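You operate a simulated robot arm through the tools that you are given. There is no shell and no other tool. Be economical: measure what you need, move in short steps, check, and stop when the job is done.

You run a simulated robot arm. Do the job below in one go: nothing can be reset, and whatever is moved stays where it is left.

## Task
Knead the small mixer's shaggy dough on medium until smooth.
Fine: then stop it, switch off and lower the bowl.

Only the result counts: the job must be done as asked and must still hold three seconds after the hand-in. Knocking over, shifting, dropping, spilling or breaking anything else fails it.

## Robot
A 7-joint arm with a fingered hand, fixed in place. Base frame: the origin is at the foot of the arm, x ahead of it, y to its left, z up. Readings come in mm, degrees, newtons and seconds.
Its first joint turns from -69.0 to 172.0 degrees. Payload 3.4 kg.
The tool frame sits at the grasp point between the pads (the TCP): z along the fingers, y along the line on which they close. The tips reach 25 mm beyond it. The gripper opens to 88 mm. The gripper's body begins 29 mm behind the TCP. The gripper is a hand of 4 fingers: y runs from the thumb to the fingers, the wrist lies at [-13, -97, -162] in the tool frame, and closing takes about 1.5 s.
Orientation is told as [roll, pitch, yaw] about the base's x, y, z axes, in that order, counted from this pose: with the fingers straight down and the wrist toward the robot, the tool's x, y and z point along [0, 1, 0], [1, 0, 0] and [0, 0, -1] of the base frame.

## Interface
- The arm moves only by the tool apply_moves. Its argument "series" is text: rows parted by semicolons, each of 6 numbers parted by spaces: the shift along the base's x, y, z in m, then the turn, a rotation vector about the base's x, y, z in degrees. In form: tx ty tz ax ay az; .... A call has 1 to 12 rows; each row is the pose to reach, as a shift and turn from the pose commanded when the call began. "gripper" is the gripper command, from -1 (fully open) to 1 (shut), values between in proportion, set as the call begins (left out, the last holds). Each row takes 0.2 s and may step no farther than 50 mm and 8.6 degrees from the row before; otherwise, or with a gripper value out of range, the whole call is refused. A pose out of reach is approached as far as the arm can. The call stops where the force on the tool passes 90 N (or 10 N more than at its start, if that is more) or the arm is blocked; 0.2 s more then pass. The fingers move at their own pace (about 108 mm/s each) and stop on an object; they squeeze with about 32 N. The grip force told is the motor's: it shows also when the fingers shut on nothing. Time passes only in rows, and 0.2 s behind the last, so rows that repeat a pose let the fingers close. The reply holds the time, the measured pose of the TCP, the force on the tool along the base axes, the opening and the grip force, in the units named above and with some noise, with the torque about the TCP (base axes, N m) and any sound that the robot's microphone picked up.
- Cameras (640 x 400 px; columns grow to the right, rows downward): "scene" is fixed at [43, -630.7, 1526.6]; the picture's right is [0.65, -0.76, 0.00], its down [-0.43, -0.37, -0.83] and it looks along [0.63, 0.54, -0.56] (base axes); focal length 346 px, centre (320, 200). "wrist" rides on the gripper at [64, -83, -98] in the tool frame; the picture's right is [-0.62, 0.37, -0.69], its down [-0.71, -0.63, 0.30] and it looks along [-0.32, 0.68, 0.65] (tool axes); focal length 265 px, centre (320, 200).
- camera(camera): a new picture of that camera. No time passes.
- move_column(by): slides the trunk up (or, below 0, down) by that many mm; the arm rides with it, the base frame stays. It gives what a move gives, with no picture.
- set_fingers(index, middle, ring, thumb_bend, thumb_turn): sets how far each is bent, from 0 (flat) to 1 (curled in); at 0.3 the hand is open as for a grip, at 0.7 the pads meet at the TCP. One left out holds its place. A second passes; each finger stops where it meets its share of the squeeze, and holds until it gets a number again. A gripper value or a shape takes the hand back. It gives what a move gives, with no picture; readings hold the bend of each and the force on the fingers (four entries, about 0 where the hand has none), thumb and palm. thumb_turn goes from beside the hand (0) to across from the fingers (1), as for a grip.
- preshape(shape): the hand has 4 fingers and takes this shape, open, in about a second: jaw (thumb against the fingers, like two jaws); tri (thumb and two fingers); tip (a fingertip pinch); poke (one finger out to press); point (the index stretched); flat (the hand flat); cup (the hand cupped); fist (a fist). The gripper value then closes the fingers along that shape, each until it touches; the sizes above hold for jaw. It gives what a move gives, with no picture.
- measure_at(camera, pixels): for up to 12 pixels [column, row] of the newest picture of that camera ("zoom" is the newest enlarged one), the place [x, y, z] in the base frame of the surface seen there, good to about 2 mm, but the place of the scene camera against the robot may be out by one fixed shift of up to 25 mm in any direction. No time passes.
- inspect(camera, box): a new picture of the part [left, top, right, bottom] of that camera's present view, enlarged. No time passes.
- job_done(): hands the job in; it is judged then, once.

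Work in short steps. Measure before you move; look again where a grasp or a placing could have gone wrong, and mend it. You have 80 turns and 46 pictures in all, those below and enlarged ones among them. Open the gripper and draw the arm clear of the work before you hand the job in, unless the task says otherwise; then end with one line.

The tools are called after "Emit:" as a command line: name --argument value ..., lists and objects as JSON in quotes. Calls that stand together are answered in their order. apply_moves: Moves the arm, as the interface text tells. Its arguments: {"type":"object","properties":{"series":{"type":"string"},"gripper":{"type":"number"}},"required":["series"]} The other tools are called the same way: move_column (by) slides the trunk up or down; preshape (shape) gives the hand a shape; set_fingers (index, middle, ring, thumb_bend, thumb_turn) moves the fingers one by one; camera (camera) takes a picture; measure_at (camera, pixels) gives the place of the surface under pixels of a picture; inspect (camera, box) takes an enlarged picture of a part of a camera's view; job_done () hands the job in.

At the start:

```text
clock: 0.0
tool_pos: [437.5, 130.7, 1233.4]
ee_rot: [0.0, 0.0, 0.0]
contact_force: [0.1, -0.4, 0.0]
wrist_torque: [0.0, 0.02, 0.02]
gripper_width: 87.8
grasp_force: 0.1
shape: jaw
bend: [0.3, 0.3, 0.3, 0.3, 0.98]
finger forces: [0.1, 0.0, 0.0, 0.0, 0.0, 0.0]
trunk travel left (down, up): [-775.0, 65.0]
```

scene: 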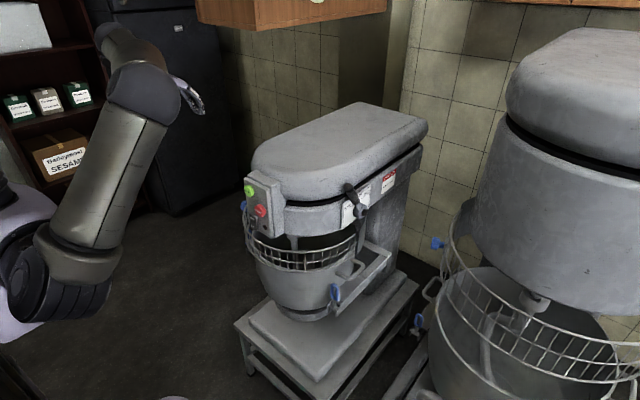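
wrist: 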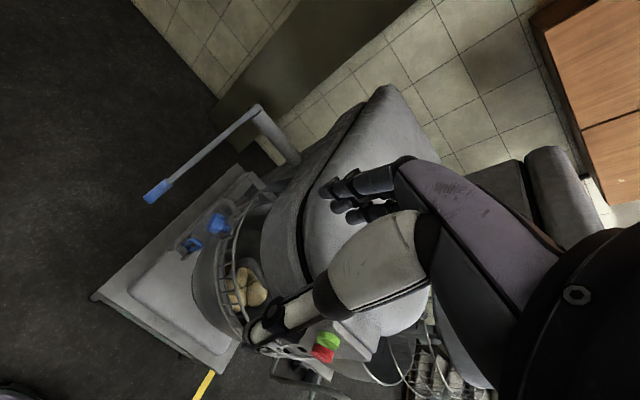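

The small mixer is at about (320,210) in the scene, with green/red buttons at (250,190)/(260,210), a lever at (352,195) and blue handles. I'll zoom in on it first.

Emit:
inspect --camera "scene" --box '[230, 160, 310, 260]'

Emit:
inspect --camera "scene" --box '[310, 150, 430, 340]'

Emit:
inspect --camera "wrist" --box '[130, 90, 390, 400]'

```text
4.00 times, centred on (270, 210) of scene
```

zoom: 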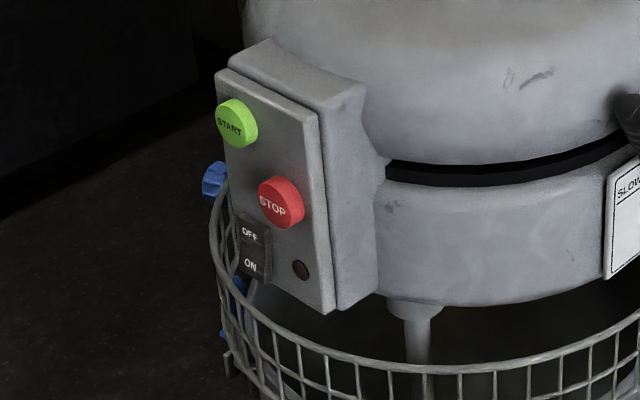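

```text
2.11 times, centred on (370, 245) of scene
```

zoom: 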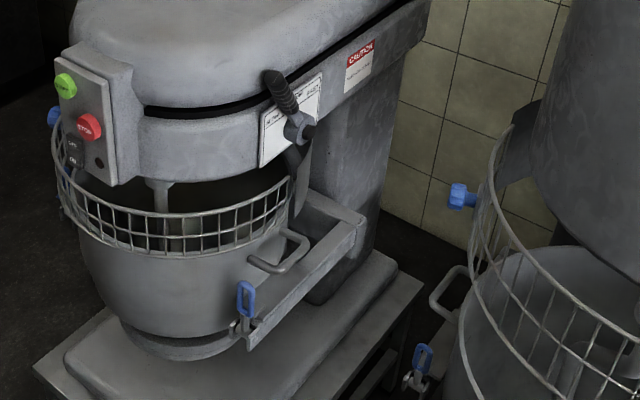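

```text
1.29 times, centred on (260, 245) of wrist
```

zoom: 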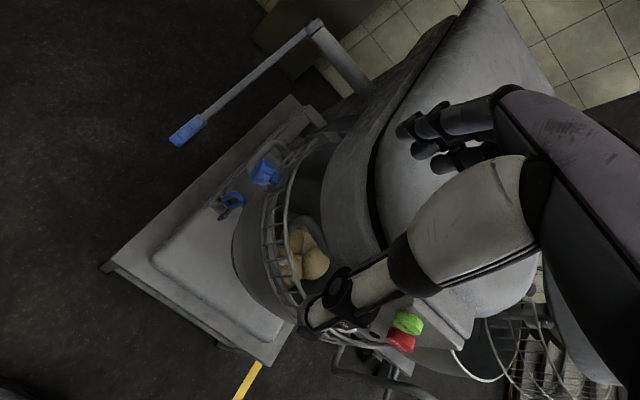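

The bowl-lift lever (blue grip) appears in the wrist view at (158,190), on the +y side. Next I'll read the speed plate close up and measure key points.

Emit:
inspect --camera "scene" --box '[325, 165, 405, 245]'

Emit:
measure_at --camera "scene" --pixels '[[249, 190], [260, 210], [262, 225], [245, 207], [352, 190], [362, 210], [348, 185], [335, 292], [290, 260], [243, 205], [320, 120], [260, 265]]'

Emit:
measure_at --camera "wrist" --pixels '[[328, 340], [322, 354], [155, 192], [210, 145], [256, 108], [290, 155], [217, 224], [192, 245], [250, 288], [195, 290], [285, 180]]'

```text
5.00 times, centred on (365, 205) of scene
```

zoom: 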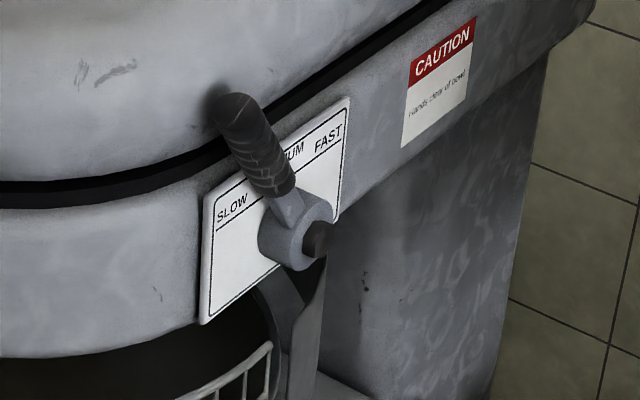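

```text
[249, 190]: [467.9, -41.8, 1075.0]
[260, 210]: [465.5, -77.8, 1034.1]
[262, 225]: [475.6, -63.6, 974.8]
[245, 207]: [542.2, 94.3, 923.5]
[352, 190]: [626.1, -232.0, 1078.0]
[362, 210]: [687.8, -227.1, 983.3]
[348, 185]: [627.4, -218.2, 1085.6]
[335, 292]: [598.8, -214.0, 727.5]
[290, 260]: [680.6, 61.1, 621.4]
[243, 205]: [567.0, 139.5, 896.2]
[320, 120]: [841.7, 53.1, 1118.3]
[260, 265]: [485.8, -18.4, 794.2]
```

```text
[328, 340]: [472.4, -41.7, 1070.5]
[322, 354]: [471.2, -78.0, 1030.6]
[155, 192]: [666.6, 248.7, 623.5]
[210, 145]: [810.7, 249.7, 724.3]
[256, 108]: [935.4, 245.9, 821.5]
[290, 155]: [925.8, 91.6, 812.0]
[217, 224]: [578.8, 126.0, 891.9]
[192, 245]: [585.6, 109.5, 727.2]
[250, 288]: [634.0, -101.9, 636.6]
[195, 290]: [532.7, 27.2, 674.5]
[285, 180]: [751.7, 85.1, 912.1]
```

Scene and wrist measurements differ by only about (5,0,-4) mm. I'll measure the speed lever and plate on the zoom picture.

Emit:
measure_at --camera "zoom" --pixels '[[232, 208], [328, 138], [296, 152], [288, 202], [265, 170], [245, 130], [230, 100], [290, 235], [318, 238], [218, 315], [345, 105], [210, 205]]'

Emit:
inspect --camera "scene" --box '[235, 225, 395, 325]'

```text
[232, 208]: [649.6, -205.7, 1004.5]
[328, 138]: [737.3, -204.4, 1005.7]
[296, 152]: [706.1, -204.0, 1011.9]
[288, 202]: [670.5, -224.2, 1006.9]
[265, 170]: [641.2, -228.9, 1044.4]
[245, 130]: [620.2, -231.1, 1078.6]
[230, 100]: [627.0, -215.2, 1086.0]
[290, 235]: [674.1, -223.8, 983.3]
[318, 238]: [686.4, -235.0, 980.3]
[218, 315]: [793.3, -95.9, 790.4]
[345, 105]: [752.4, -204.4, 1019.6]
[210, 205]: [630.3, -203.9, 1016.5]
```

```text
4.00 times, centred on (315, 275) of scene
```

zoom: 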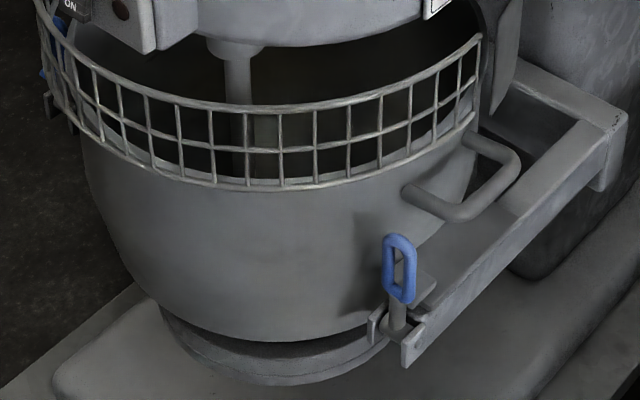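

The lever leans about 34° from its hub (690,-225,980) toward SLOW, so MEDIUM should be upright. I'll measure the bowl's height against the base and the fork to tell whether the bowl is raised.

Emit:
measure_at --camera "zoom" --pixels '[[270, 375], [270, 190], [270, 205], [275, 108], [120, 330], [560, 200], [410, 350], [600, 120], [600, 170], [400, 245], [310, 395], [245, 160]]'

Emit:
inspect --camera "wrist" --box '[170, 180, 330, 320]'

```text
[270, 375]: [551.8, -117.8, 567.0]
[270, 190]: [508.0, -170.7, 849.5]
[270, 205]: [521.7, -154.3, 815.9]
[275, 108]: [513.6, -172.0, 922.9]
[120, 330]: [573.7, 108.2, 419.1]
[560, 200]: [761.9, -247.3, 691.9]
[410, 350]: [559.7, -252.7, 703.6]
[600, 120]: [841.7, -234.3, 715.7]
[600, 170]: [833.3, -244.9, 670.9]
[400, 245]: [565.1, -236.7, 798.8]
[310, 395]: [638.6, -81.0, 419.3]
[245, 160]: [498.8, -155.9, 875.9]
```

```text
2.86 times, centred on (250, 250) of wrist
```

zoom: 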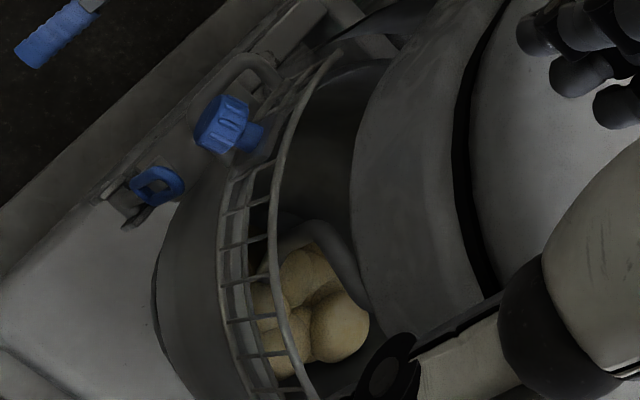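

The bowl foot sits at z≈567 and the base plate at 419, so the bowl is already raised, with the hook in the dough. I'll measure the rocker and panel, shape the hand to poke and back away from the mixer before turning.

Emit:
measure_at --camera "scene" --pixels '[[252, 218], [253, 226], [265, 227], [258, 200], [252, 214], [254, 230], [257, 226], [250, 191], [260, 211], [270, 230]]'

Emit:
preshape --shape "poke"

Emit:
apply_moves --series "-0.03 -0.04 0 0 0 0; -0.06 -0.08 0 0 0 0; -0.09 -0.12 0 0 0 0; -0.12 -0.15 0 0 0 0; -0.12 -0.17 -0.02 0 0 0"

```text
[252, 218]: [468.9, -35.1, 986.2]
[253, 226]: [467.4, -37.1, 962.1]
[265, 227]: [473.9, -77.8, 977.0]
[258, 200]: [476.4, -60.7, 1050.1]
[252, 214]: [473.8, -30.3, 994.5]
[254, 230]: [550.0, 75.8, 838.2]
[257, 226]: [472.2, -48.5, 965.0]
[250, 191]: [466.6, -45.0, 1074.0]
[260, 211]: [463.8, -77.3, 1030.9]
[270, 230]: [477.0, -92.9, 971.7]
```

```text
clock: 0.9
tool_pos: [438.0, 130.5, 1232.9]
ee_rot: [0.1, -0.1, 0.0]
contact_force: [0.0, 0.1, 0.9]
wrist_torque: [0.0, -0.06, 0.0]
gripper_width: 0.1
grasp_force: 0.1
shape: poke
bend: [0.7, 0.7, 0.99, 1.0, 1.0]
finger forces: [0.1, 0.0, 0.0, 0.0, 0.0, 0.0]
trunk travel left (down, up): [-775.0, 65.0]
```

```text
clock: 2.1
tool_pos: [317.8, -40.6, 1211.7]
ee_rot: [0.1, 0.2, -0.1]
contact_force: [0.3, -0.3, 0.3]
wrist_torque: [-0.02, 0.02, 0.02]
gripper_width: 0.0
grasp_force: 0.1
shape: poke
bend: [0.7, 0.7, 0.99, 1.0, 1.0]
finger forces: [0.0, 0.1, 0.1, 0.1, 0.0, 0.0]
trunk travel left (down, up): [-775.0, 65.0]
```

Now I'll turn the hand so the fingers point along +x.

Emit:
apply_moves --series "0 0 0 0 -8 0; 0 0 0 0 -16 0; 0 0 0 0 -24 0; 0 0 0 0 -32 0; 0 0 0 0 -40 0; 0 0 0 0 -48 0; 0 0 0 0 -56 0; 0 0 0 0 -64 0; 0 0 0 0 -72 0; 0 0 0 0 -80 0; 0 0 0 0 -85 0; 0 0 0 0 -90 0"

Emit:
camera --camera "scene"

Emit:
camera --camera "wrist"

```text
clock: 4.7
tool_pos: [408.8, 0.9, 1219.3]
ee_rot: [107.7, -89.8, -107.6]
contact_force: [1.0, 0.3, -0.3]
wrist_torque: [-0.03, -0.02, 0.04]
gripper_width: 0.0
grasp_force: 0.1
shape: poke
bend: [0.7, 0.7, 0.99, 1.0, 1.0]
finger forces: [0.0, 0.0, 0.0, 0.1, 0.0, 0.1]
out of reach, approached as far as the arm can: row 3, 4, 5, 6, 7, 8, 9, 10, 11, 12
trunk travel left (down, up): [-775.0, 65.0]
```

```text
37 pictures are left
```

scene: 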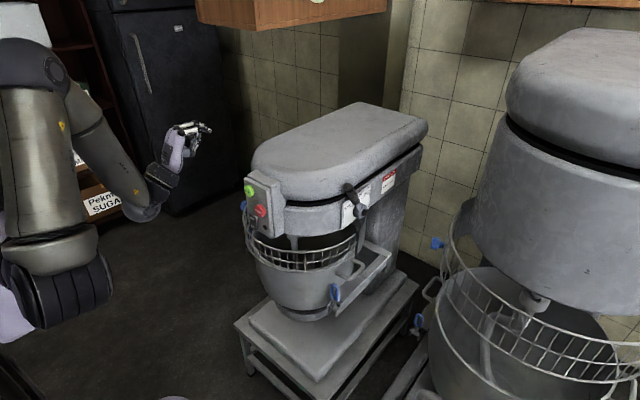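

```text
36 pictures are left
```

wrist: 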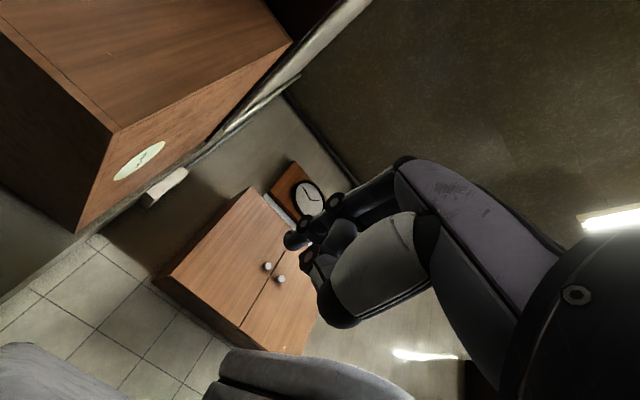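

The reach limit pushed the TCP to x≈409, still clear of the panel at x≈465. I'll find the extended fingertip in the wrist view near (292,240).

Emit:
measure_at --camera "wrist" --pixels '[[290, 240], [296, 240], [306, 236], [332, 203], [308, 258], [340, 238], [340, 310], [380, 185]]'

Emit:
inspect --camera "wrist" --box '[240, 140, 440, 340]'

Emit:
inspect --camera "scene" --box '[140, 100, 240, 220]'

```text
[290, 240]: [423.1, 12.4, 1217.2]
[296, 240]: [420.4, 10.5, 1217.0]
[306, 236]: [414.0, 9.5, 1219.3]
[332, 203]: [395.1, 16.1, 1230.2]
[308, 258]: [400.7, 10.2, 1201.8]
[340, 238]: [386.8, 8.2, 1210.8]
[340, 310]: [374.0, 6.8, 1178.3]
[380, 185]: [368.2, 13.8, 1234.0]
```

```text
2.00 times, centred on (340, 240) of wrist
```

zoom: 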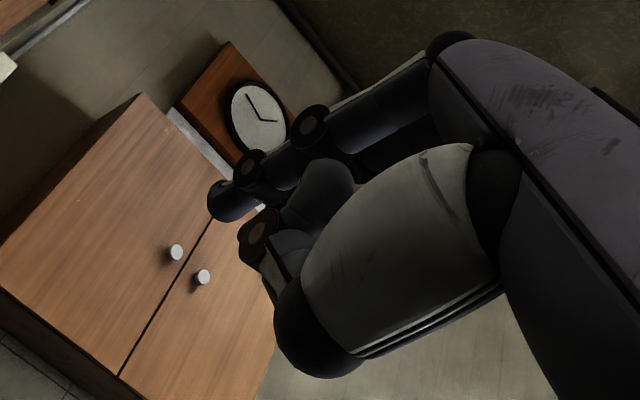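

```text
3.33 times, centred on (190, 160) of scene
```

zoom: 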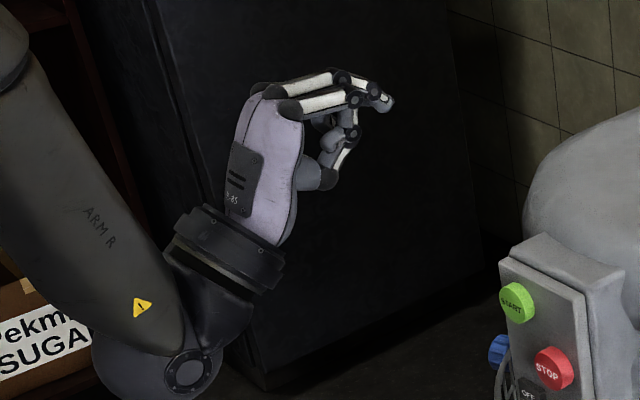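

The fingertip sits about 22 mm ahead of the TCP. The speed lever should be set first while the machine is stopped, so I'll swing the hand back to point down and move to the right of the mixer, above it.

Emit:
apply_moves --series "0.02 -0.02 0.01 0 7.5 0; 0.04 -0.04 0.02 0 15 0; 0.06 -0.06 0.03 0 22.5 0; 0.08 -0.08 0.04 0 30 0; 0.1 -0.1 0.05 0 37.5 0; 0.1 -0.12 0.05 0 45 0; 0.1 -0.14 0.05 0 52.5 0; 0.1 -0.16 0.05 0 60 0; 0.1 -0.18 0.05 0 67.5 0; 0.1 -0.2 0.05 0 75 0; 0.1 -0.2 0.05 0 82.5 0; 0.1 -0.2 0.05 0 90 0"

```text
clock: 7.3
tool_pos: [505.9, -193.9, 1270.6]
ee_rot: [0.0, 0.1, 0.2]
contact_force: [-0.9, 0.2, -0.3]
wrist_torque: [0.02, 0.0, 0.03]
gripper_width: 0.0
grasp_force: 0.0
shape: poke
bend: [0.7, 0.7, 0.99, 1.0, 1.0]
finger forces: [0.1, 0.0, 0.1, 0.0, 0.0, 0.0]
out of reach, approached as far as the arm can: row 1, 2
trunk travel left (down, up): [-775.0, 65.0]
```

At (506,-194,1271) with the tool down. I'll open to jaw, move to just above the speed knob at (622,-235), and look.

Emit:
preshape --shape "jaw"

Emit:
apply_moves --series "0.03 -0.02 0 0 0 0; 0.06 -0.045 0 0 0 0; 0.09 -0.055 -0.02 0 0 0; 0.115 -0.055 -0.05 0 0 0; 0.115 -0.055 -0.09 0 0 0"

Emit:
camera --camera "scene"

Emit:
camera --camera "wrist"

```text
clock: 8.2
tool_pos: [505.1, -196.1, 1270.4]
ee_rot: [-0.1, 0.1, 0.0]
contact_force: [-0.6, -0.1, 0.5]
wrist_torque: [0.01, 0.0, 0.01]
gripper_width: 87.9
grasp_force: 0.0
shape: jaw
bend: [0.3, 0.3, 0.3, 0.3, 0.98]
finger forces: [0.0, 0.1, 0.1, 0.0, 0.0, 0.0]
trunk travel left (down, up): [-775.0, 65.0]
```

```text
clock: 9.4
tool_pos: [621.9, -251.6, 1181.8]
ee_rot: [0.2, -0.1, 0.0]
contact_force: [0.5, -1.5, -0.4]
wrist_torque: [0.01, 0.03, -0.01]
gripper_width: 88.0
grasp_force: 0.1
shape: jaw
bend: [0.3, 0.3, 0.3, 0.3, 0.98]
finger forces: [0.0, 0.0, 0.1, 0.0, 0.1, 0.0]
trunk travel left (down, up): [-775.0, 65.0]
```

```text
33 pictures are left
```

scene: 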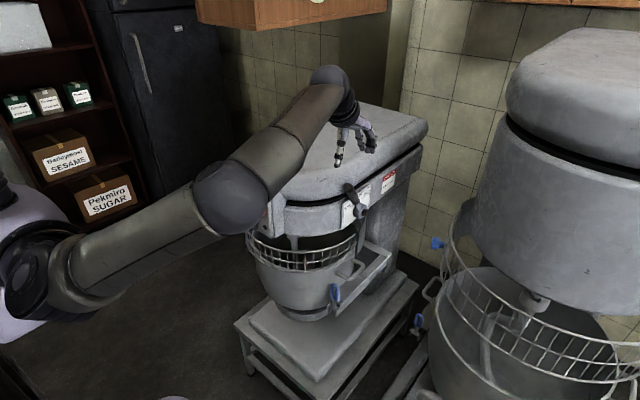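

```text
32 pictures are left
```

wrist: 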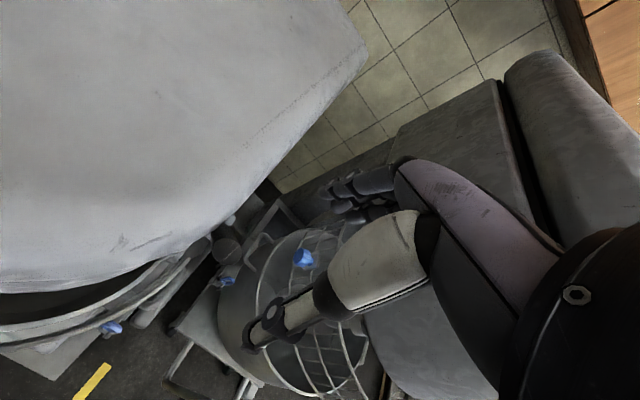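

The arm reached above the lever. I'll zoom in to see how the fingers sit relative to the knob.

Emit:
inspect --camera "scene" --box '[310, 90, 410, 230]'

Emit:
measure_at --camera "scene" --pixels '[[339, 160], [371, 148], [376, 140], [362, 128], [336, 178], [380, 130]]'

Emit:
measure_at --camera "wrist" --pixels '[[225, 255], [205, 235], [257, 340], [355, 185], [342, 207], [370, 215], [330, 190]]'

```text
2.86 times, centred on (360, 160) of scene
```

zoom: 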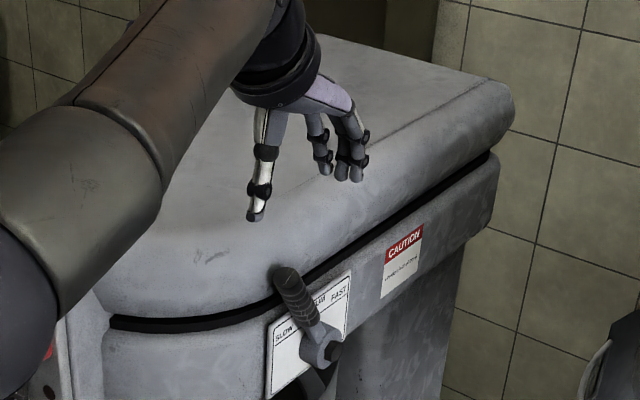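

```text
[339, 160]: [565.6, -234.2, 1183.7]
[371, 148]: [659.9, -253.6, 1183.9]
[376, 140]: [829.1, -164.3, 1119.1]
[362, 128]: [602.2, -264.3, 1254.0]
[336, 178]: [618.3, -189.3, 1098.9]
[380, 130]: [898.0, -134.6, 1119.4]
```

```text
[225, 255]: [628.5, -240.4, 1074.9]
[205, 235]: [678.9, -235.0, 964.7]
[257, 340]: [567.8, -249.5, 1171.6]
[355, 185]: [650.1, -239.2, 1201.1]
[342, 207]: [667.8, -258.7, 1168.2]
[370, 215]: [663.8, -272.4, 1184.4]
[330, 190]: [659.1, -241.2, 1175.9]
```

Wrist view puts the knob at about (628,-240,1075), and the open fingers straddle it in x. I'll lower over it with y≈-243, then narrow the gap.

Emit:
apply_moves --series "0.001 0.007 -0.04 0 0 0; 0.001 0.007 -0.075 0 0 0; 0.001 0.007 -0.097 0 0 0"

Emit:
apply_moves --series "0 0 0 0 0 0; 0 0 0 0 0 0; 0 0 0 0 0 0" --gripper 0.1

Emit:
inspect --camera "scene" --box '[310, 120, 410, 240]'

```text
clock: 10.2
tool_pos: [621.8, -242.6, 1083.9]
ee_rot: [0.0, 0.1, 0.0]
contact_force: [-0.4, 0.4, -0.4]
wrist_torque: [0.02, 0.01, 0.0]
gripper_width: 87.7
grasp_force: 0.1
shape: jaw
bend: [0.3, 0.3, 0.3, 0.3, 0.98]
finger forces: [0.0, 0.1, 0.1, 0.2, 0.1, 0.0]
trunk travel left (down, up): [-775.0, 65.0]
```

```text
clock: 11.0
tool_pos: [624.1, -242.7, 1084.4]
ee_rot: [-0.1, 0.0, -0.1]
contact_force: [7.2, -0.1, 3.5]
wrist_torque: [-0.02, -0.27, -0.02]
gripper_width: 45.3
grasp_force: 0.0
shape: jaw
bend: [0.29, 0.44, 0.43, 0.71, 1.0]
finger forces: [4.9, 2.9, 0.0, 0.1, 0.1, 0.1]
trunk travel left (down, up): [-775.0, 65.0]
```

```text
3.33 times, centred on (360, 180) of scene
```

zoom: 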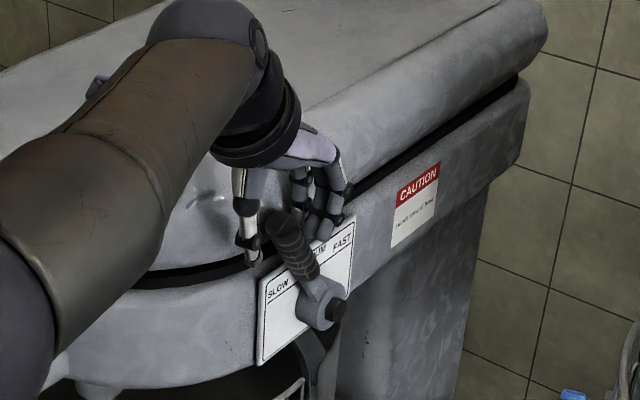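

The knob is between thumb and fingers, with the index lightly touching. I'll sweep along the arc toward MEDIUM.

Emit:
apply_moves --series "0.008 0 0.004 0 0 0; 0.016 0 0.008 0 0 0; 0.024 0 0.012 0 0 0; 0.032 0 0.015 0 0 0; 0.04 0 0.017 0 0 0; 0.048 0 0.019 0 0 0; 0.058 0 0.02 0 0 0; 0.067 0 0.02 0 0 0"

Emit:
inspect --camera "scene" --box '[320, 140, 420, 240]'

```text
clock: 12.8
tool_pos: [686.2, -242.0, 1105.3]
ee_rot: [0.0, -0.1, 0.0]
contact_force: [0.0, 0.8, -0.1]
wrist_torque: [-0.04, -0.02, -0.03]
gripper_width: 40.5
grasp_force: 0.1
shape: jaw
bend: [0.74, 0.46, 0.43, 0.71, 1.0]
finger forces: [0.0, 0.1, 0.1, 0.0, 0.1, 0.0]
trunk travel left (down, up): [-775.0, 65.0]
```

```text
4.00 times, centred on (370, 190) of scene
```

zoom: 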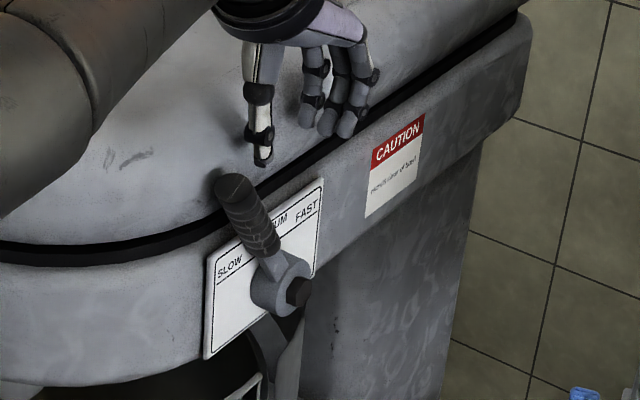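

The knob stayed at SLOW: the short thumb passed over its top. I'll lift, go back to the -x side, and use a stretched index instead.

Emit:
apply_moves --series "0 0 0.04 0 0 0; 0 0 0.08 0 0 0; -0.05 0 0.08 0 0 0; -0.1 0 0.08 0 0 0; -0.13 0 0.08 0 0 0"

Emit:
preshape --shape "point"

Emit:
camera --camera "wrist"

Emit:
inspect --camera "scene" --box '[300, 90, 400, 230]'

```text
clock: 14.0
tool_pos: [556.3, -245.6, 1183.8]
ee_rot: [0.1, 0.0, -0.1]
contact_force: [-0.2, -0.1, -0.4]
wrist_torque: [-0.02, 0.0, 0.01]
gripper_width: 39.7
grasp_force: 0.1
shape: jaw
bend: [0.74, 0.46, 0.43, 0.71, 1.0]
finger forces: [0.2, 0.0, 0.0, 0.0, 0.1, 0.0]
out of reach, approached as far as the arm can: row 2
trunk travel left (down, up): [-775.0, 65.0]
```

```text
clock: 14.9
tool_pos: [556.3, -244.6, 1183.5]
ee_rot: [0.1, 0.0, 0.0]
contact_force: [-0.4, 0.6, 0.2]
wrist_torque: [0.0, -0.02, 0.01]
gripper_width: 80.5
grasp_force: 0.1
shape: point
bend: [0.2, 1.0, 1.0, 0.98, 0.88]
finger forces: [0.0, 0.1, 0.0, 0.0, 0.0, 0.0]
trunk travel left (down, up): [-775.0, 65.0]
```

```text
28 pictures are left
```

wrist: 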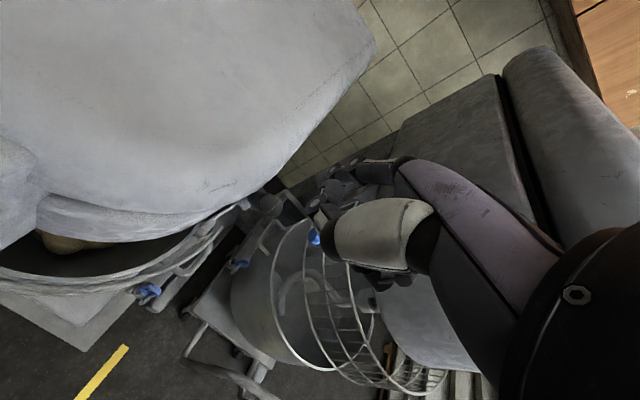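

```text
2.86 times, centred on (350, 160) of scene
```

zoom: 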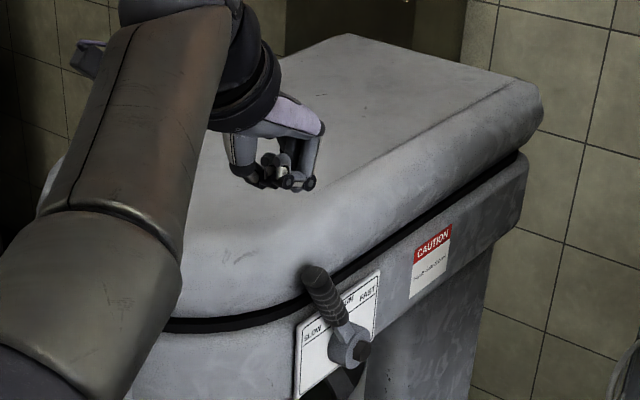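

Index is hidden at the far side. I'll instead use all three fingers nearly straight and push with their backs, starting well to the -x side of the knob.

Emit:
set_fingers --index 0.25 --middle 0.25 --ring 0.25 --thumb_bend 0.5

Emit:
apply_moves --series "-0.04 0 0 0 0 0; -0.045 0 -0.04 0 0 0; -0.045 0 -0.08 0 0 0; -0.045 0 -0.115 0 0 0"

Emit:
inspect --camera "scene" --box '[300, 110, 400, 230]'

```text
clock: 15.9
tool_pos: [557.0, -244.3, 1183.8]
ee_rot: [0.0, 0.0, 0.0]
contact_force: [-0.4, -1.1, -0.1]
wrist_torque: [0.02, 0.01, -0.02]
gripper_width: 71.1
grasp_force: 0.0
shape: fingers
bend: [0.25, 0.25, 0.25, 0.5, 0.88]
finger forces: [0.1, 0.0, 0.0, 0.0, 0.0, 0.0]
trunk travel left (down, up): [-775.0, 65.0]
```

```text
clock: 16.9
tool_pos: [512.4, -244.5, 1067.9]
ee_rot: [0.1, -0.1, -0.1]
contact_force: [0.2, 0.3, -0.8]
wrist_torque: [0.03, 0.0, -0.03]
gripper_width: 70.9
grasp_force: 0.1
shape: fingers
bend: [0.25, 0.25, 0.25, 0.5, 0.88]
finger forces: [0.0, 0.0, 0.0, 0.0, 0.1, 0.1]
trunk travel left (down, up): [-775.0, 65.0]
```

```text
3.33 times, centred on (350, 170) of scene
```

zoom: 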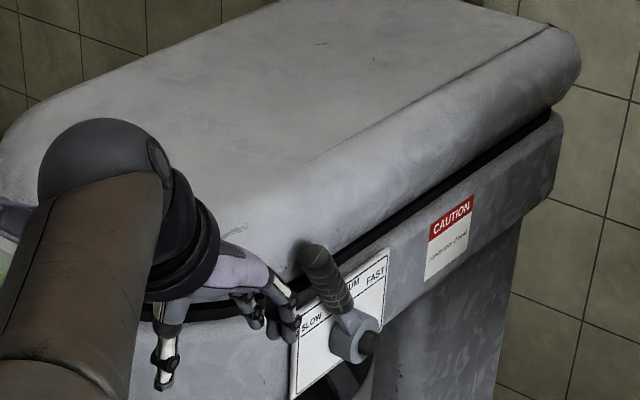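

The fingers are now on the -x side of the lever at about its mid-height. I'll push along +x.

Emit:
apply_moves --series "0.01 0 0 0 0 0; 0.02 0 0 0 0 0; 0.03 0 0 0 0 0; 0.04 0 0 0 0 0; 0.05 0 0 0 0 0; 0.06 0 0 0 0 0; 0.07 0 0 0 0 0"

Emit:
inspect --camera "scene" --box '[310, 120, 410, 240]'

```text
clock: 18.5
tool_pos: [581.7, -244.6, 1071.8]
ee_rot: [0.0, -0.3, -0.1]
contact_force: [-8.8, -4.4, 3.6]
wrist_torque: [0.01, -0.18, -0.26]
gripper_width: 66.6
grasp_force: 4.7
shape: fingers
bend: [0.27, 0.26, 0.25, 0.5, 0.88]
finger forces: [3.8, 5.6, 0.0, 0.1, 0.0, 0.1]
trunk travel left (down, up): [-775.0, 65.0]
```

```text
3.33 times, centred on (360, 180) of scene
```

zoom: 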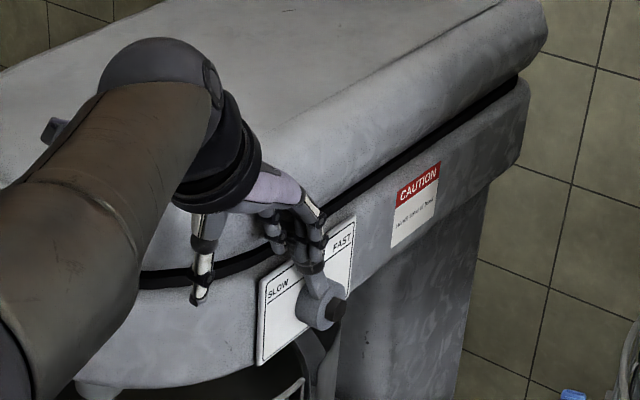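

Finger forces show contact and the lever is turning. I'll continue about 25 mm more.

Emit:
apply_moves --series "0.008 0 0.002 0 0 0; 0.016 0 0.004 0 0 0; 0.024 0 0.005 0 0 0"

Emit:
inspect --camera "scene" --box '[320, 140, 420, 240]'

```text
clock: 19.3
tool_pos: [605.6, -243.7, 1075.1]
ee_rot: [0.2, -0.1, 0.0]
contact_force: [-3.8, -5.8, 3.7]
wrist_torque: [0.01, -0.19, -0.34]
gripper_width: 67.3
grasp_force: 4.1
shape: fingers
bend: [0.27, 0.25, 0.25, 0.5, 0.88]
finger forces: [2.3, 5.8, 0.0, 0.0, 0.0, 0.1]
trunk travel left (down, up): [-775.0, 65.0]
```

```text
4.00 times, centred on (370, 190) of scene
```

zoom: 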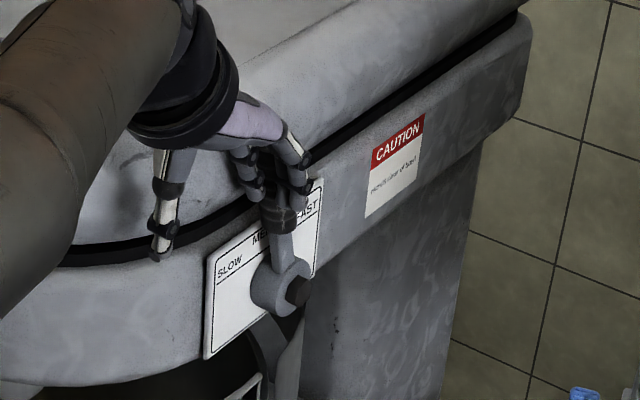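

The lever is visibly further over; I'll measure its stem and knob for its angle.

Emit:
measure_at --camera "zoom" --pixels '[[283, 245], [280, 218], [296, 225], [266, 225], [272, 290], [270, 205], [275, 245], [294, 245], [296, 292]]'

```text
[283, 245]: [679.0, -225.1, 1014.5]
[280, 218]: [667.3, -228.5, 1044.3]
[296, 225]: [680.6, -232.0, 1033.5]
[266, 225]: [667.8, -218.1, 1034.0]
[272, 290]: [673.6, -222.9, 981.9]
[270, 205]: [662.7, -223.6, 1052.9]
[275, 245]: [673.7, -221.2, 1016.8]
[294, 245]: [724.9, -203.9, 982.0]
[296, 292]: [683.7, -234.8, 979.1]
```

The lever is roughly 10° short of upright, so I'll push about 14 mm more.

Emit:
apply_moves --series "0.007 0 0.001 0 0 0; 0.014 0 0.001 0 0 0"

Emit:
inspect --camera "scene" --box '[320, 140, 420, 240]'

Emit:
measure_at --camera "zoom" --pixels '[[284, 245], [288, 225], [296, 225], [272, 225], [272, 290], [290, 245], [296, 292], [300, 215]]'

```text
clock: 19.9
tool_pos: [621.4, -241.9, 1076.1]
ee_rot: [-0.1, -0.1, 0.1]
contact_force: [-0.6, -0.5, 1.0]
wrist_torque: [-0.03, 0.0, 0.01]
gripper_width: 70.8
grasp_force: 0.1
shape: fingers
bend: [0.25, 0.25, 0.25, 0.5, 0.88]
finger forces: [0.0, 0.0, 0.0, 0.0, 0.1, 0.0]
trunk travel left (down, up): [-775.0, 65.0]
```

```text
4.00 times, centred on (370, 190) of scene
```

zoom: 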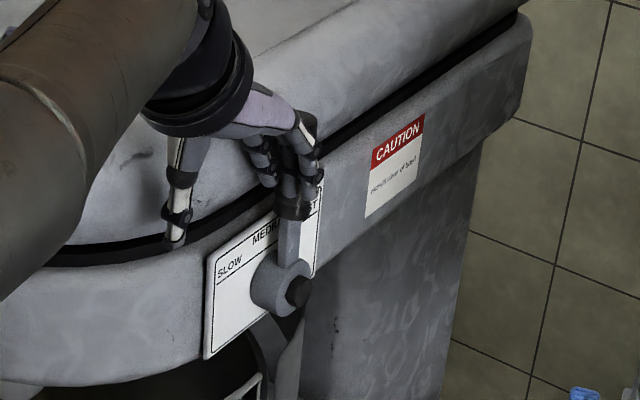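

```text
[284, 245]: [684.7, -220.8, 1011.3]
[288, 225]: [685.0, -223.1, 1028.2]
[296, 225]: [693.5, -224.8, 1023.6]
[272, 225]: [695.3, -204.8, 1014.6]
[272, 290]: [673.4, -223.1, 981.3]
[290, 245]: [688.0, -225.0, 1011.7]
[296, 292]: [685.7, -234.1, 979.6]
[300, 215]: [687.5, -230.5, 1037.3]
```

Force fell to zero and the stem stands at x≈687, so it snapped into the MEDIUM detent. I'll back off and confirm.

Emit:
apply_moves --series "-0.03 -0.005 0 0 0 0; -0.07 -0.005 0.02 0 0 0; -0.1 -0.005 0.06 0 0 0; -0.13 0 0.1 0 0 0; -0.16 0.02 0.14 0 0 0"

Emit:
preshape --shape "poke"

Emit:
inspect --camera "scene" --box '[310, 140, 410, 240]'

```text
refused: row 4 steps farther than a row can; nothing moved
```

```text
clock: 20.8
tool_pos: [621.2, -243.1, 1076.6]
ee_rot: [0.0, 0.0, 0.0]
contact_force: [-0.3, 0.0, -0.6]
wrist_torque: [0.03, 0.0, 0.02]
gripper_width: 0.1
grasp_force: 0.0
shape: poke
bend: [0.7, 0.7, 0.99, 1.0, 1.0]
finger forces: [0.1, 0.0, 0.1, 0.0, 0.0, 0.0]
trunk travel left (down, up): [-775.0, 65.0]
```

```text
4.00 times, centred on (360, 190) of scene
```

zoom: 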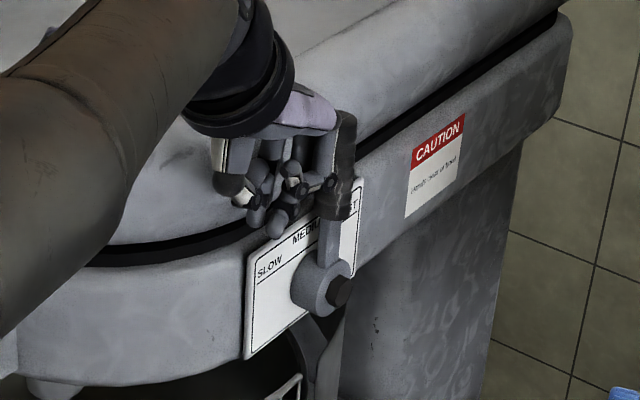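

Lever is upright at MEDIUM; the retreat was refused for step size, so I'll redo it with smaller steps, moving back and up.

Emit:
apply_moves --series "-0.03 -0.003 0 0 0 0; -0.065 -0.003 0.02 0 0 0; -0.095 -0.003 0.055 0 0 0; -0.125 0 0.09 0 0 0; -0.155 0.02 0.12 0 0 0; -0.185 0.05 0.135 0 0 0; -0.2 0.09 0.14 0 0 0; -0.21 0.13 0.14 0 0 0; -0.22 0.17 0.14 0 0 0; -0.23 0.205 0.14 0 0 0"

Emit:
apply_moves --series "0 0 0 0 -8 0; 0 0 0 0 -16 0; 0 0 0 0 -24 0; 0 0 0 0 -32 0; 0 0 0 0 -40 0; 0 0 0 0 -48 0; 0 0 0 0 -56 0; 0 0 0 0 -64 0; 0 0 0 0 -72 0; 0 0 0 0 -80 0; 0 0 0 0 -85 0; 0 0 0 0 -90 0"

```text
clock: 23.0
tool_pos: [392.5, -33.7, 1214.9]
ee_rot: [-0.1, -0.1, 0.0]
contact_force: [-0.1, 0.6, 0.8]
wrist_torque: [0.0, 0.05, 0.01]
gripper_width: 0.0
grasp_force: 0.2
shape: poke
bend: [0.7, 0.7, 0.99, 1.0, 1.0]
finger forces: [0.0, 0.1, 0.0, 0.0, 0.0, 0.0]
trunk travel left (down, up): [-775.0, 65.0]
```

```text
clock: 25.6
tool_pos: [418.5, -15.4, 1209.7]
ee_rot: [-163.2, -89.6, 163.2]
contact_force: [-0.4, 0.7, 0.4]
wrist_torque: [0.0, 0.01, -0.03]
gripper_width: 0.0
grasp_force: 0.0
shape: poke
bend: [0.7, 0.7, 0.99, 1.0, 1.0]
finger forces: [0.1, 0.0, 0.0, 0.0, 0.1, 0.0]
out of reach, approached as far as the arm can: row 5, 6, 7, 8, 9, 10, 11, 12
trunk travel left (down, up): [-775.0, 65.0]
```

The hand points +x with tip near x≈440, about 25 mm shy of the panel. I'll lower the trunk to rocker height and look.

Emit:
move_column --by -246

Emit:
inspect --camera "scene" --box '[190, 150, 310, 270]'

Emit:
camera --camera "wrist"

```text
clock: 28.1
tool_pos: [419.6, -16.2, 963.2]
ee_rot: [151.9, -89.8, -152.0]
contact_force: [0.8, -0.1, 0.1]
wrist_torque: [-0.01, 0.0, -0.01]
gripper_width: 0.0
grasp_force: 0.0
shape: poke
bend: [0.7, 0.7, 0.99, 1.0, 1.0]
finger forces: [0.0, 0.0, 0.0, 0.0, 0.0, 0.0]
trunk travel left (down, up): [-529.0, 311.0]
```

```text
3.33 times, centred on (250, 210) of scene
```

zoom: 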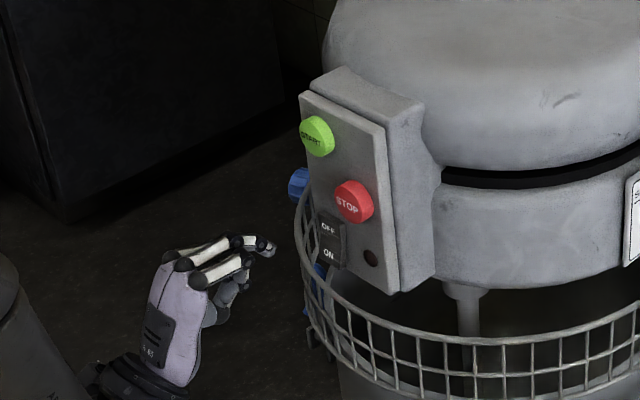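

```text
20 pictures are left
```

wrist: 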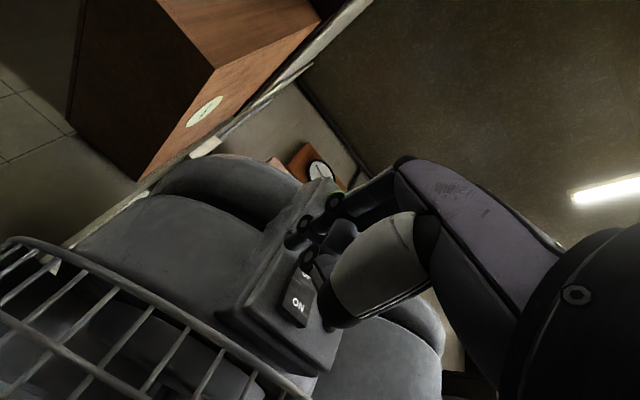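

The wrist view shows the ON half at about (298,303) and my fingertip near (292,240). I'll measure both precisely.

Emit:
measure_at --camera "wrist" --pixels '[[298, 303], [290, 318], [305, 275], [292, 240], [312, 316], [284, 300]]'

Emit:
measure_at --camera "zoom" --pixels '[[330, 253], [330, 228], [272, 249], [268, 246], [330, 263], [372, 258], [318, 137], [353, 202]]'

```text
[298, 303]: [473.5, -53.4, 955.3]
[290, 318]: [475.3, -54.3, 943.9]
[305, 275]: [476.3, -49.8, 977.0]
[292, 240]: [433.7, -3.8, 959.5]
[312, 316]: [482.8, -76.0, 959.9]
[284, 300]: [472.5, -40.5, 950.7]
```

```text
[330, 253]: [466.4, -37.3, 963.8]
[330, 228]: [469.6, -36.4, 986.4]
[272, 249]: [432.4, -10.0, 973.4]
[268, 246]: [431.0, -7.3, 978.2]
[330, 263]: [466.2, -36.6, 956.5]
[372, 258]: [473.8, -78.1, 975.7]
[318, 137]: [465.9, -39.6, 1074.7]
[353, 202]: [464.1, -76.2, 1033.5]
```

Tip-to-ON offset is about (+35,-33,-7) mm by both cameras. I'll shift sideways, then approach to near contact.

Emit:
apply_moves --series "0.005 -0.015 -0.004 0 0 0; 0.01 -0.033 -0.007 0 0 0; 0.02 -0.033 -0.007 0 0 0; 0.026 -0.033 -0.007 0 0 0"

Emit:
inspect --camera "wrist" --box '[220, 160, 380, 360]'

```text
clock: 29.1
tool_pos: [446.7, -51.0, 956.3]
ee_rot: [147.4, -89.9, -147.4]
contact_force: [0.2, 0.0, -0.3]
wrist_torque: [0.01, -0.01, -0.03]
gripper_width: 0.0
grasp_force: 0.0
shape: poke
bend: [0.7, 0.7, 0.99, 1.0, 1.0]
finger forces: [0.0, 0.0, 0.1, 0.0, 0.0, 0.0]
out of reach, approached as far as the arm can: row 2
trunk travel left (down, up): [-529.0, 311.0]
```

```text
2.00 times, centred on (300, 260) of wrist
```

zoom: 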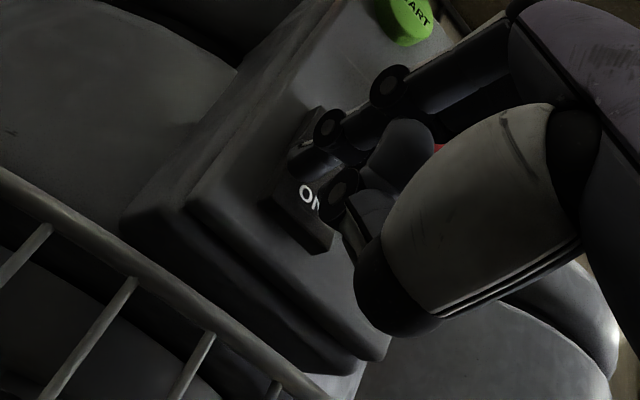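

The tip (zoom ~(300,165)) is near the rocker's middle; I'll measure to correct.

Emit:
measure_at --camera "zoom" --pixels '[[293, 163], [302, 160], [306, 193], [320, 253], [275, 200], [332, 235], [310, 115], [405, 25], [340, 240]]'

```text
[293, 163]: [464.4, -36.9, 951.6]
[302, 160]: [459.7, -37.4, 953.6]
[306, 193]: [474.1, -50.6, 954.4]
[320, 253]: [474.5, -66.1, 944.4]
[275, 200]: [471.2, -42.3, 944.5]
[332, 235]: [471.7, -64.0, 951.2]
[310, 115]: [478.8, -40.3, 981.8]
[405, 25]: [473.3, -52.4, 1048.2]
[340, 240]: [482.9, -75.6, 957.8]
```

ON half centre is about y=-54, z=953; tip is at y≈-46, z≈951. I'll shift -7 in y and press.

Emit:
apply_moves --series "0 -0.007 0 0 0 0; 0.004 -0.007 0 0 0 0; 0.008 -0.007 0 0 0 0; 0.012 -0.007 0 0 0 0; 0.016 -0.007 0 0 0 0"

```text
clock: 30.4
tool_pos: [451.2, -55.5, 960.4]
ee_rot: [-175.2, -89.2, 175.2]
contact_force: [-51.2, 3.3, -4.4]
wrist_torque: [0.05, 0.19, 0.1]
gripper_width: 0.0
grasp_force: 0.0
shape: poke
bend: [0.7, 0.7, 0.99, 1.0, 1.0]
finger forces: [39.2, 13.1, 0.1, 0.1, 0.1, 0.0]
trunk travel left (down, up): [-529.0, 311.0]
heard: click
```

A click was heard with 39 N on the index. I'll retract and check the rocker and the pilot lamp.

Emit:
apply_moves --series "-0.01 0 0 0 0 0; -0.025 0 0 0 0 0; -0.032 0 0 0 0 0"

Emit:
inspect --camera "scene" --box '[210, 160, 300, 250]'

```text
clock: 31.1
tool_pos: [439.6, -54.4, 955.8]
ee_rot: [151.3, -89.8, -151.6]
contact_force: [0.3, -0.7, 0.4]
wrist_torque: [-0.02, -0.02, 0.0]
gripper_width: 0.0
grasp_force: 0.0
shape: poke
bend: [0.7, 0.7, 0.99, 1.0, 1.0]
finger forces: [0.1, 0.0, 0.0, 0.1, 0.0, 0.0]
out of reach, approached as far as the arm can: row 2, 3
trunk travel left (down, up): [-529.0, 311.0]
```

```text
4.44 times, centred on (255, 205) of scene
```

zoom: 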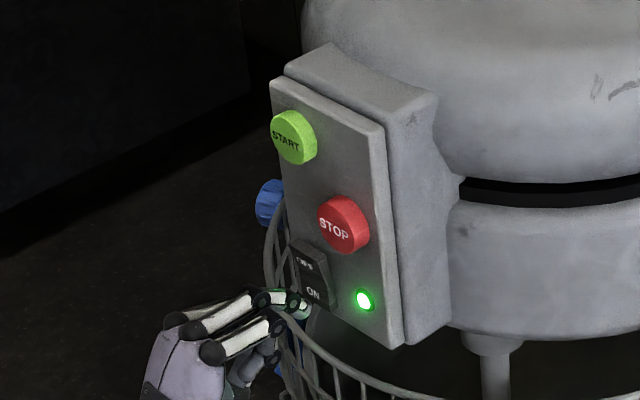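

The pilot lamp is green and the rocker is ON. I'll swing clear, raise the trunk 110 mm to START height, and check alignment.

Emit:
apply_moves --series "-0.008 0.015 0 0 0 0; -0.02 0.035 0 0 0 0"

Emit:
move_column --by 110

Emit:
apply_moves --series "0.008 -0.018 0 0 0 0; 0.018 -0.035 0 0 0 0"

Emit:
inspect --camera "wrist" --box '[220, 160, 380, 360]'

```text
clock: 31.8
tool_pos: [420.0, -24.0, 956.5]
ee_rot: [91.8, -89.3, -92.4]
contact_force: [-0.7, -0.7, 0.3]
wrist_torque: [0.02, 0.02, -0.05]
gripper_width: 0.1
grasp_force: 0.1
shape: poke
bend: [0.7, 0.7, 0.99, 1.0, 1.0]
finger forces: [0.0, 0.0, 0.0, 0.0, 0.0, 0.0]
trunk travel left (down, up): [-529.0, 311.0]
```

```text
clock: 33.2
tool_pos: [420.5, -21.2, 1067.0]
ee_rot: [104.5, -89.2, -104.8]
contact_force: [-0.1, 1.4, -0.7]
wrist_torque: [0.02, -0.03, -0.01]
gripper_width: 0.1
grasp_force: 0.2
shape: poke
bend: [0.7, 0.7, 0.99, 1.0, 1.0]
finger forces: [0.0, 0.1, 0.1, 0.0, 0.0, 0.1]
trunk travel left (down, up): [-639.0, 201.0]
```

```text
clock: 33.8
tool_pos: [439.7, -53.4, 1064.1]
ee_rot: [-73.9, -89.9, 73.9]
contact_force: [0.3, 0.0, 0.2]
wrist_torque: [0.01, 0.0, -0.03]
gripper_width: 0.0
grasp_force: 0.0
shape: poke
bend: [0.7, 0.7, 0.99, 1.0, 1.0]
finger forces: [0.1, 0.0, 0.0, 0.1, 0.0, 0.0]
trunk travel left (down, up): [-639.0, 201.0]
```

```text
2.00 times, centred on (300, 260) of wrist
```

zoom: 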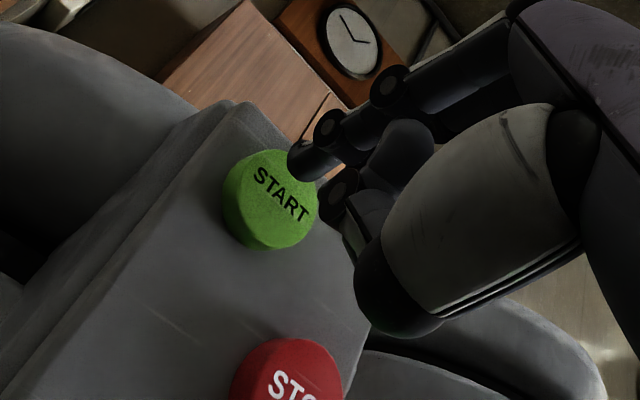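

Emit:
measure_at --camera "zoom" --pixels '[[282, 193], [293, 163], [302, 158], [245, 175], [300, 225], [290, 380]]'

```text
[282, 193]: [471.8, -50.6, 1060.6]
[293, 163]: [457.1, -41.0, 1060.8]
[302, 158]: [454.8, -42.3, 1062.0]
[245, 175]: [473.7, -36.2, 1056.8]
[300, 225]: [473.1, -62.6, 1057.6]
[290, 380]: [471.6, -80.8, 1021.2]
```

START centre is (472,-50,1061) and the tip is at about (458,-49,1060), so they're aligned. Pressing.

Emit:
apply_moves --series "0.006 0 0 0 0 0; 0.012 0 0 0 0 0; 0.016 0 0 0 0 0; 0.02 0 0 0 0 0; 0.024 0 0 0 0 0"

Emit:
apply_moves --series "-0.012 0 0 0 0 0; -0.024 0 0 0 0 0; -0.034 0.02 0 0 0 0; -0.044 0.03 0 0 0 0"

Emit:
camera --camera "scene"

```text
clock: 35.0
tool_pos: [456.0, -52.8, 1065.3]
ee_rot: [-178.2, -89.6, 178.2]
contact_force: [-24.4, 1.3, -3.3]
wrist_torque: [-0.01, 0.12, -0.05]
gripper_width: 0.2
grasp_force: 0.0
shape: poke
bend: [0.7, 0.7, 0.99, 1.0, 1.0]
finger forces: [10.2, 13.9, 0.1, 0.0, 0.0, 0.1]
trunk travel left (down, up): [-639.0, 201.0]
heard: click
```

```text
clock: 36.0
tool_pos: [421.7, -25.6, 1066.1]
ee_rot: [95.2, -89.0, -96.1]
contact_force: [0.7, 0.0, 0.3]
wrist_torque: [-0.01, 0.0, -0.02]
gripper_width: 0.0
grasp_force: 0.0
shape: poke
bend: [0.7, 0.7, 0.99, 1.0, 1.0]
finger forces: [0.0, 0.0, 0.1, 0.0, 0.1, 0.0]
out of reach, approached as far as the arm can: row 4
trunk travel left (down, up): [-639.0, 201.0]
```

```text
16 pictures are left
```

scene: 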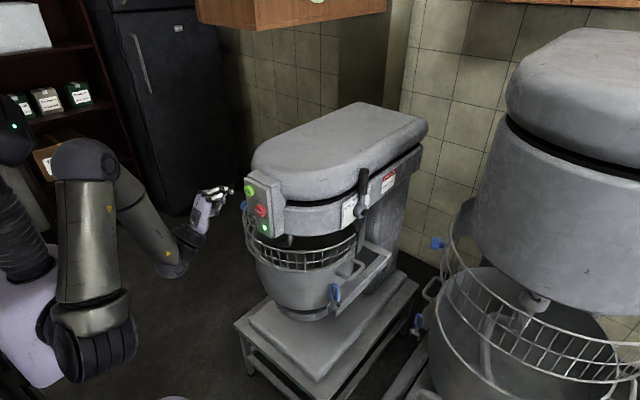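

A click was heard, but I need to hear whether the motor runs. I'll wait a couple of seconds and listen.

Emit:
apply_moves --series "0 0 0 0 0 0; 0 0 0 0 0 0; 0 0 0 0 0 0; 0 0 0 0 0 0; 0 0 0 0 0 0"

Emit:
inspect --camera "scene" --box '[240, 225, 340, 295]'

```text
clock: 37.2
tool_pos: [420.6, -24.7, 1068.2]
ee_rot: [104.7, -88.9, -104.9]
contact_force: [0.0, 0.6, 0.3]
wrist_torque: [0.02, 0.03, 0.04]
gripper_width: 0.0
grasp_force: 0.2
shape: poke
bend: [0.7, 0.7, 0.99, 1.0, 1.0]
finger forces: [0.0, 0.1, 0.0, 0.1, 0.1, 0.1]
trunk travel left (down, up): [-639.0, 201.0]
```

```text
5.71 times, centred on (290, 260) of scene
```

zoom: 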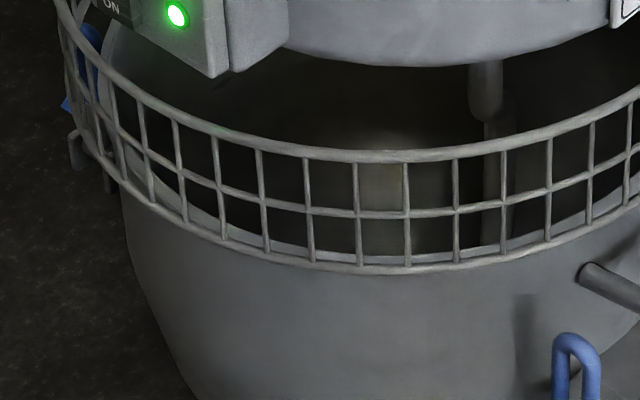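

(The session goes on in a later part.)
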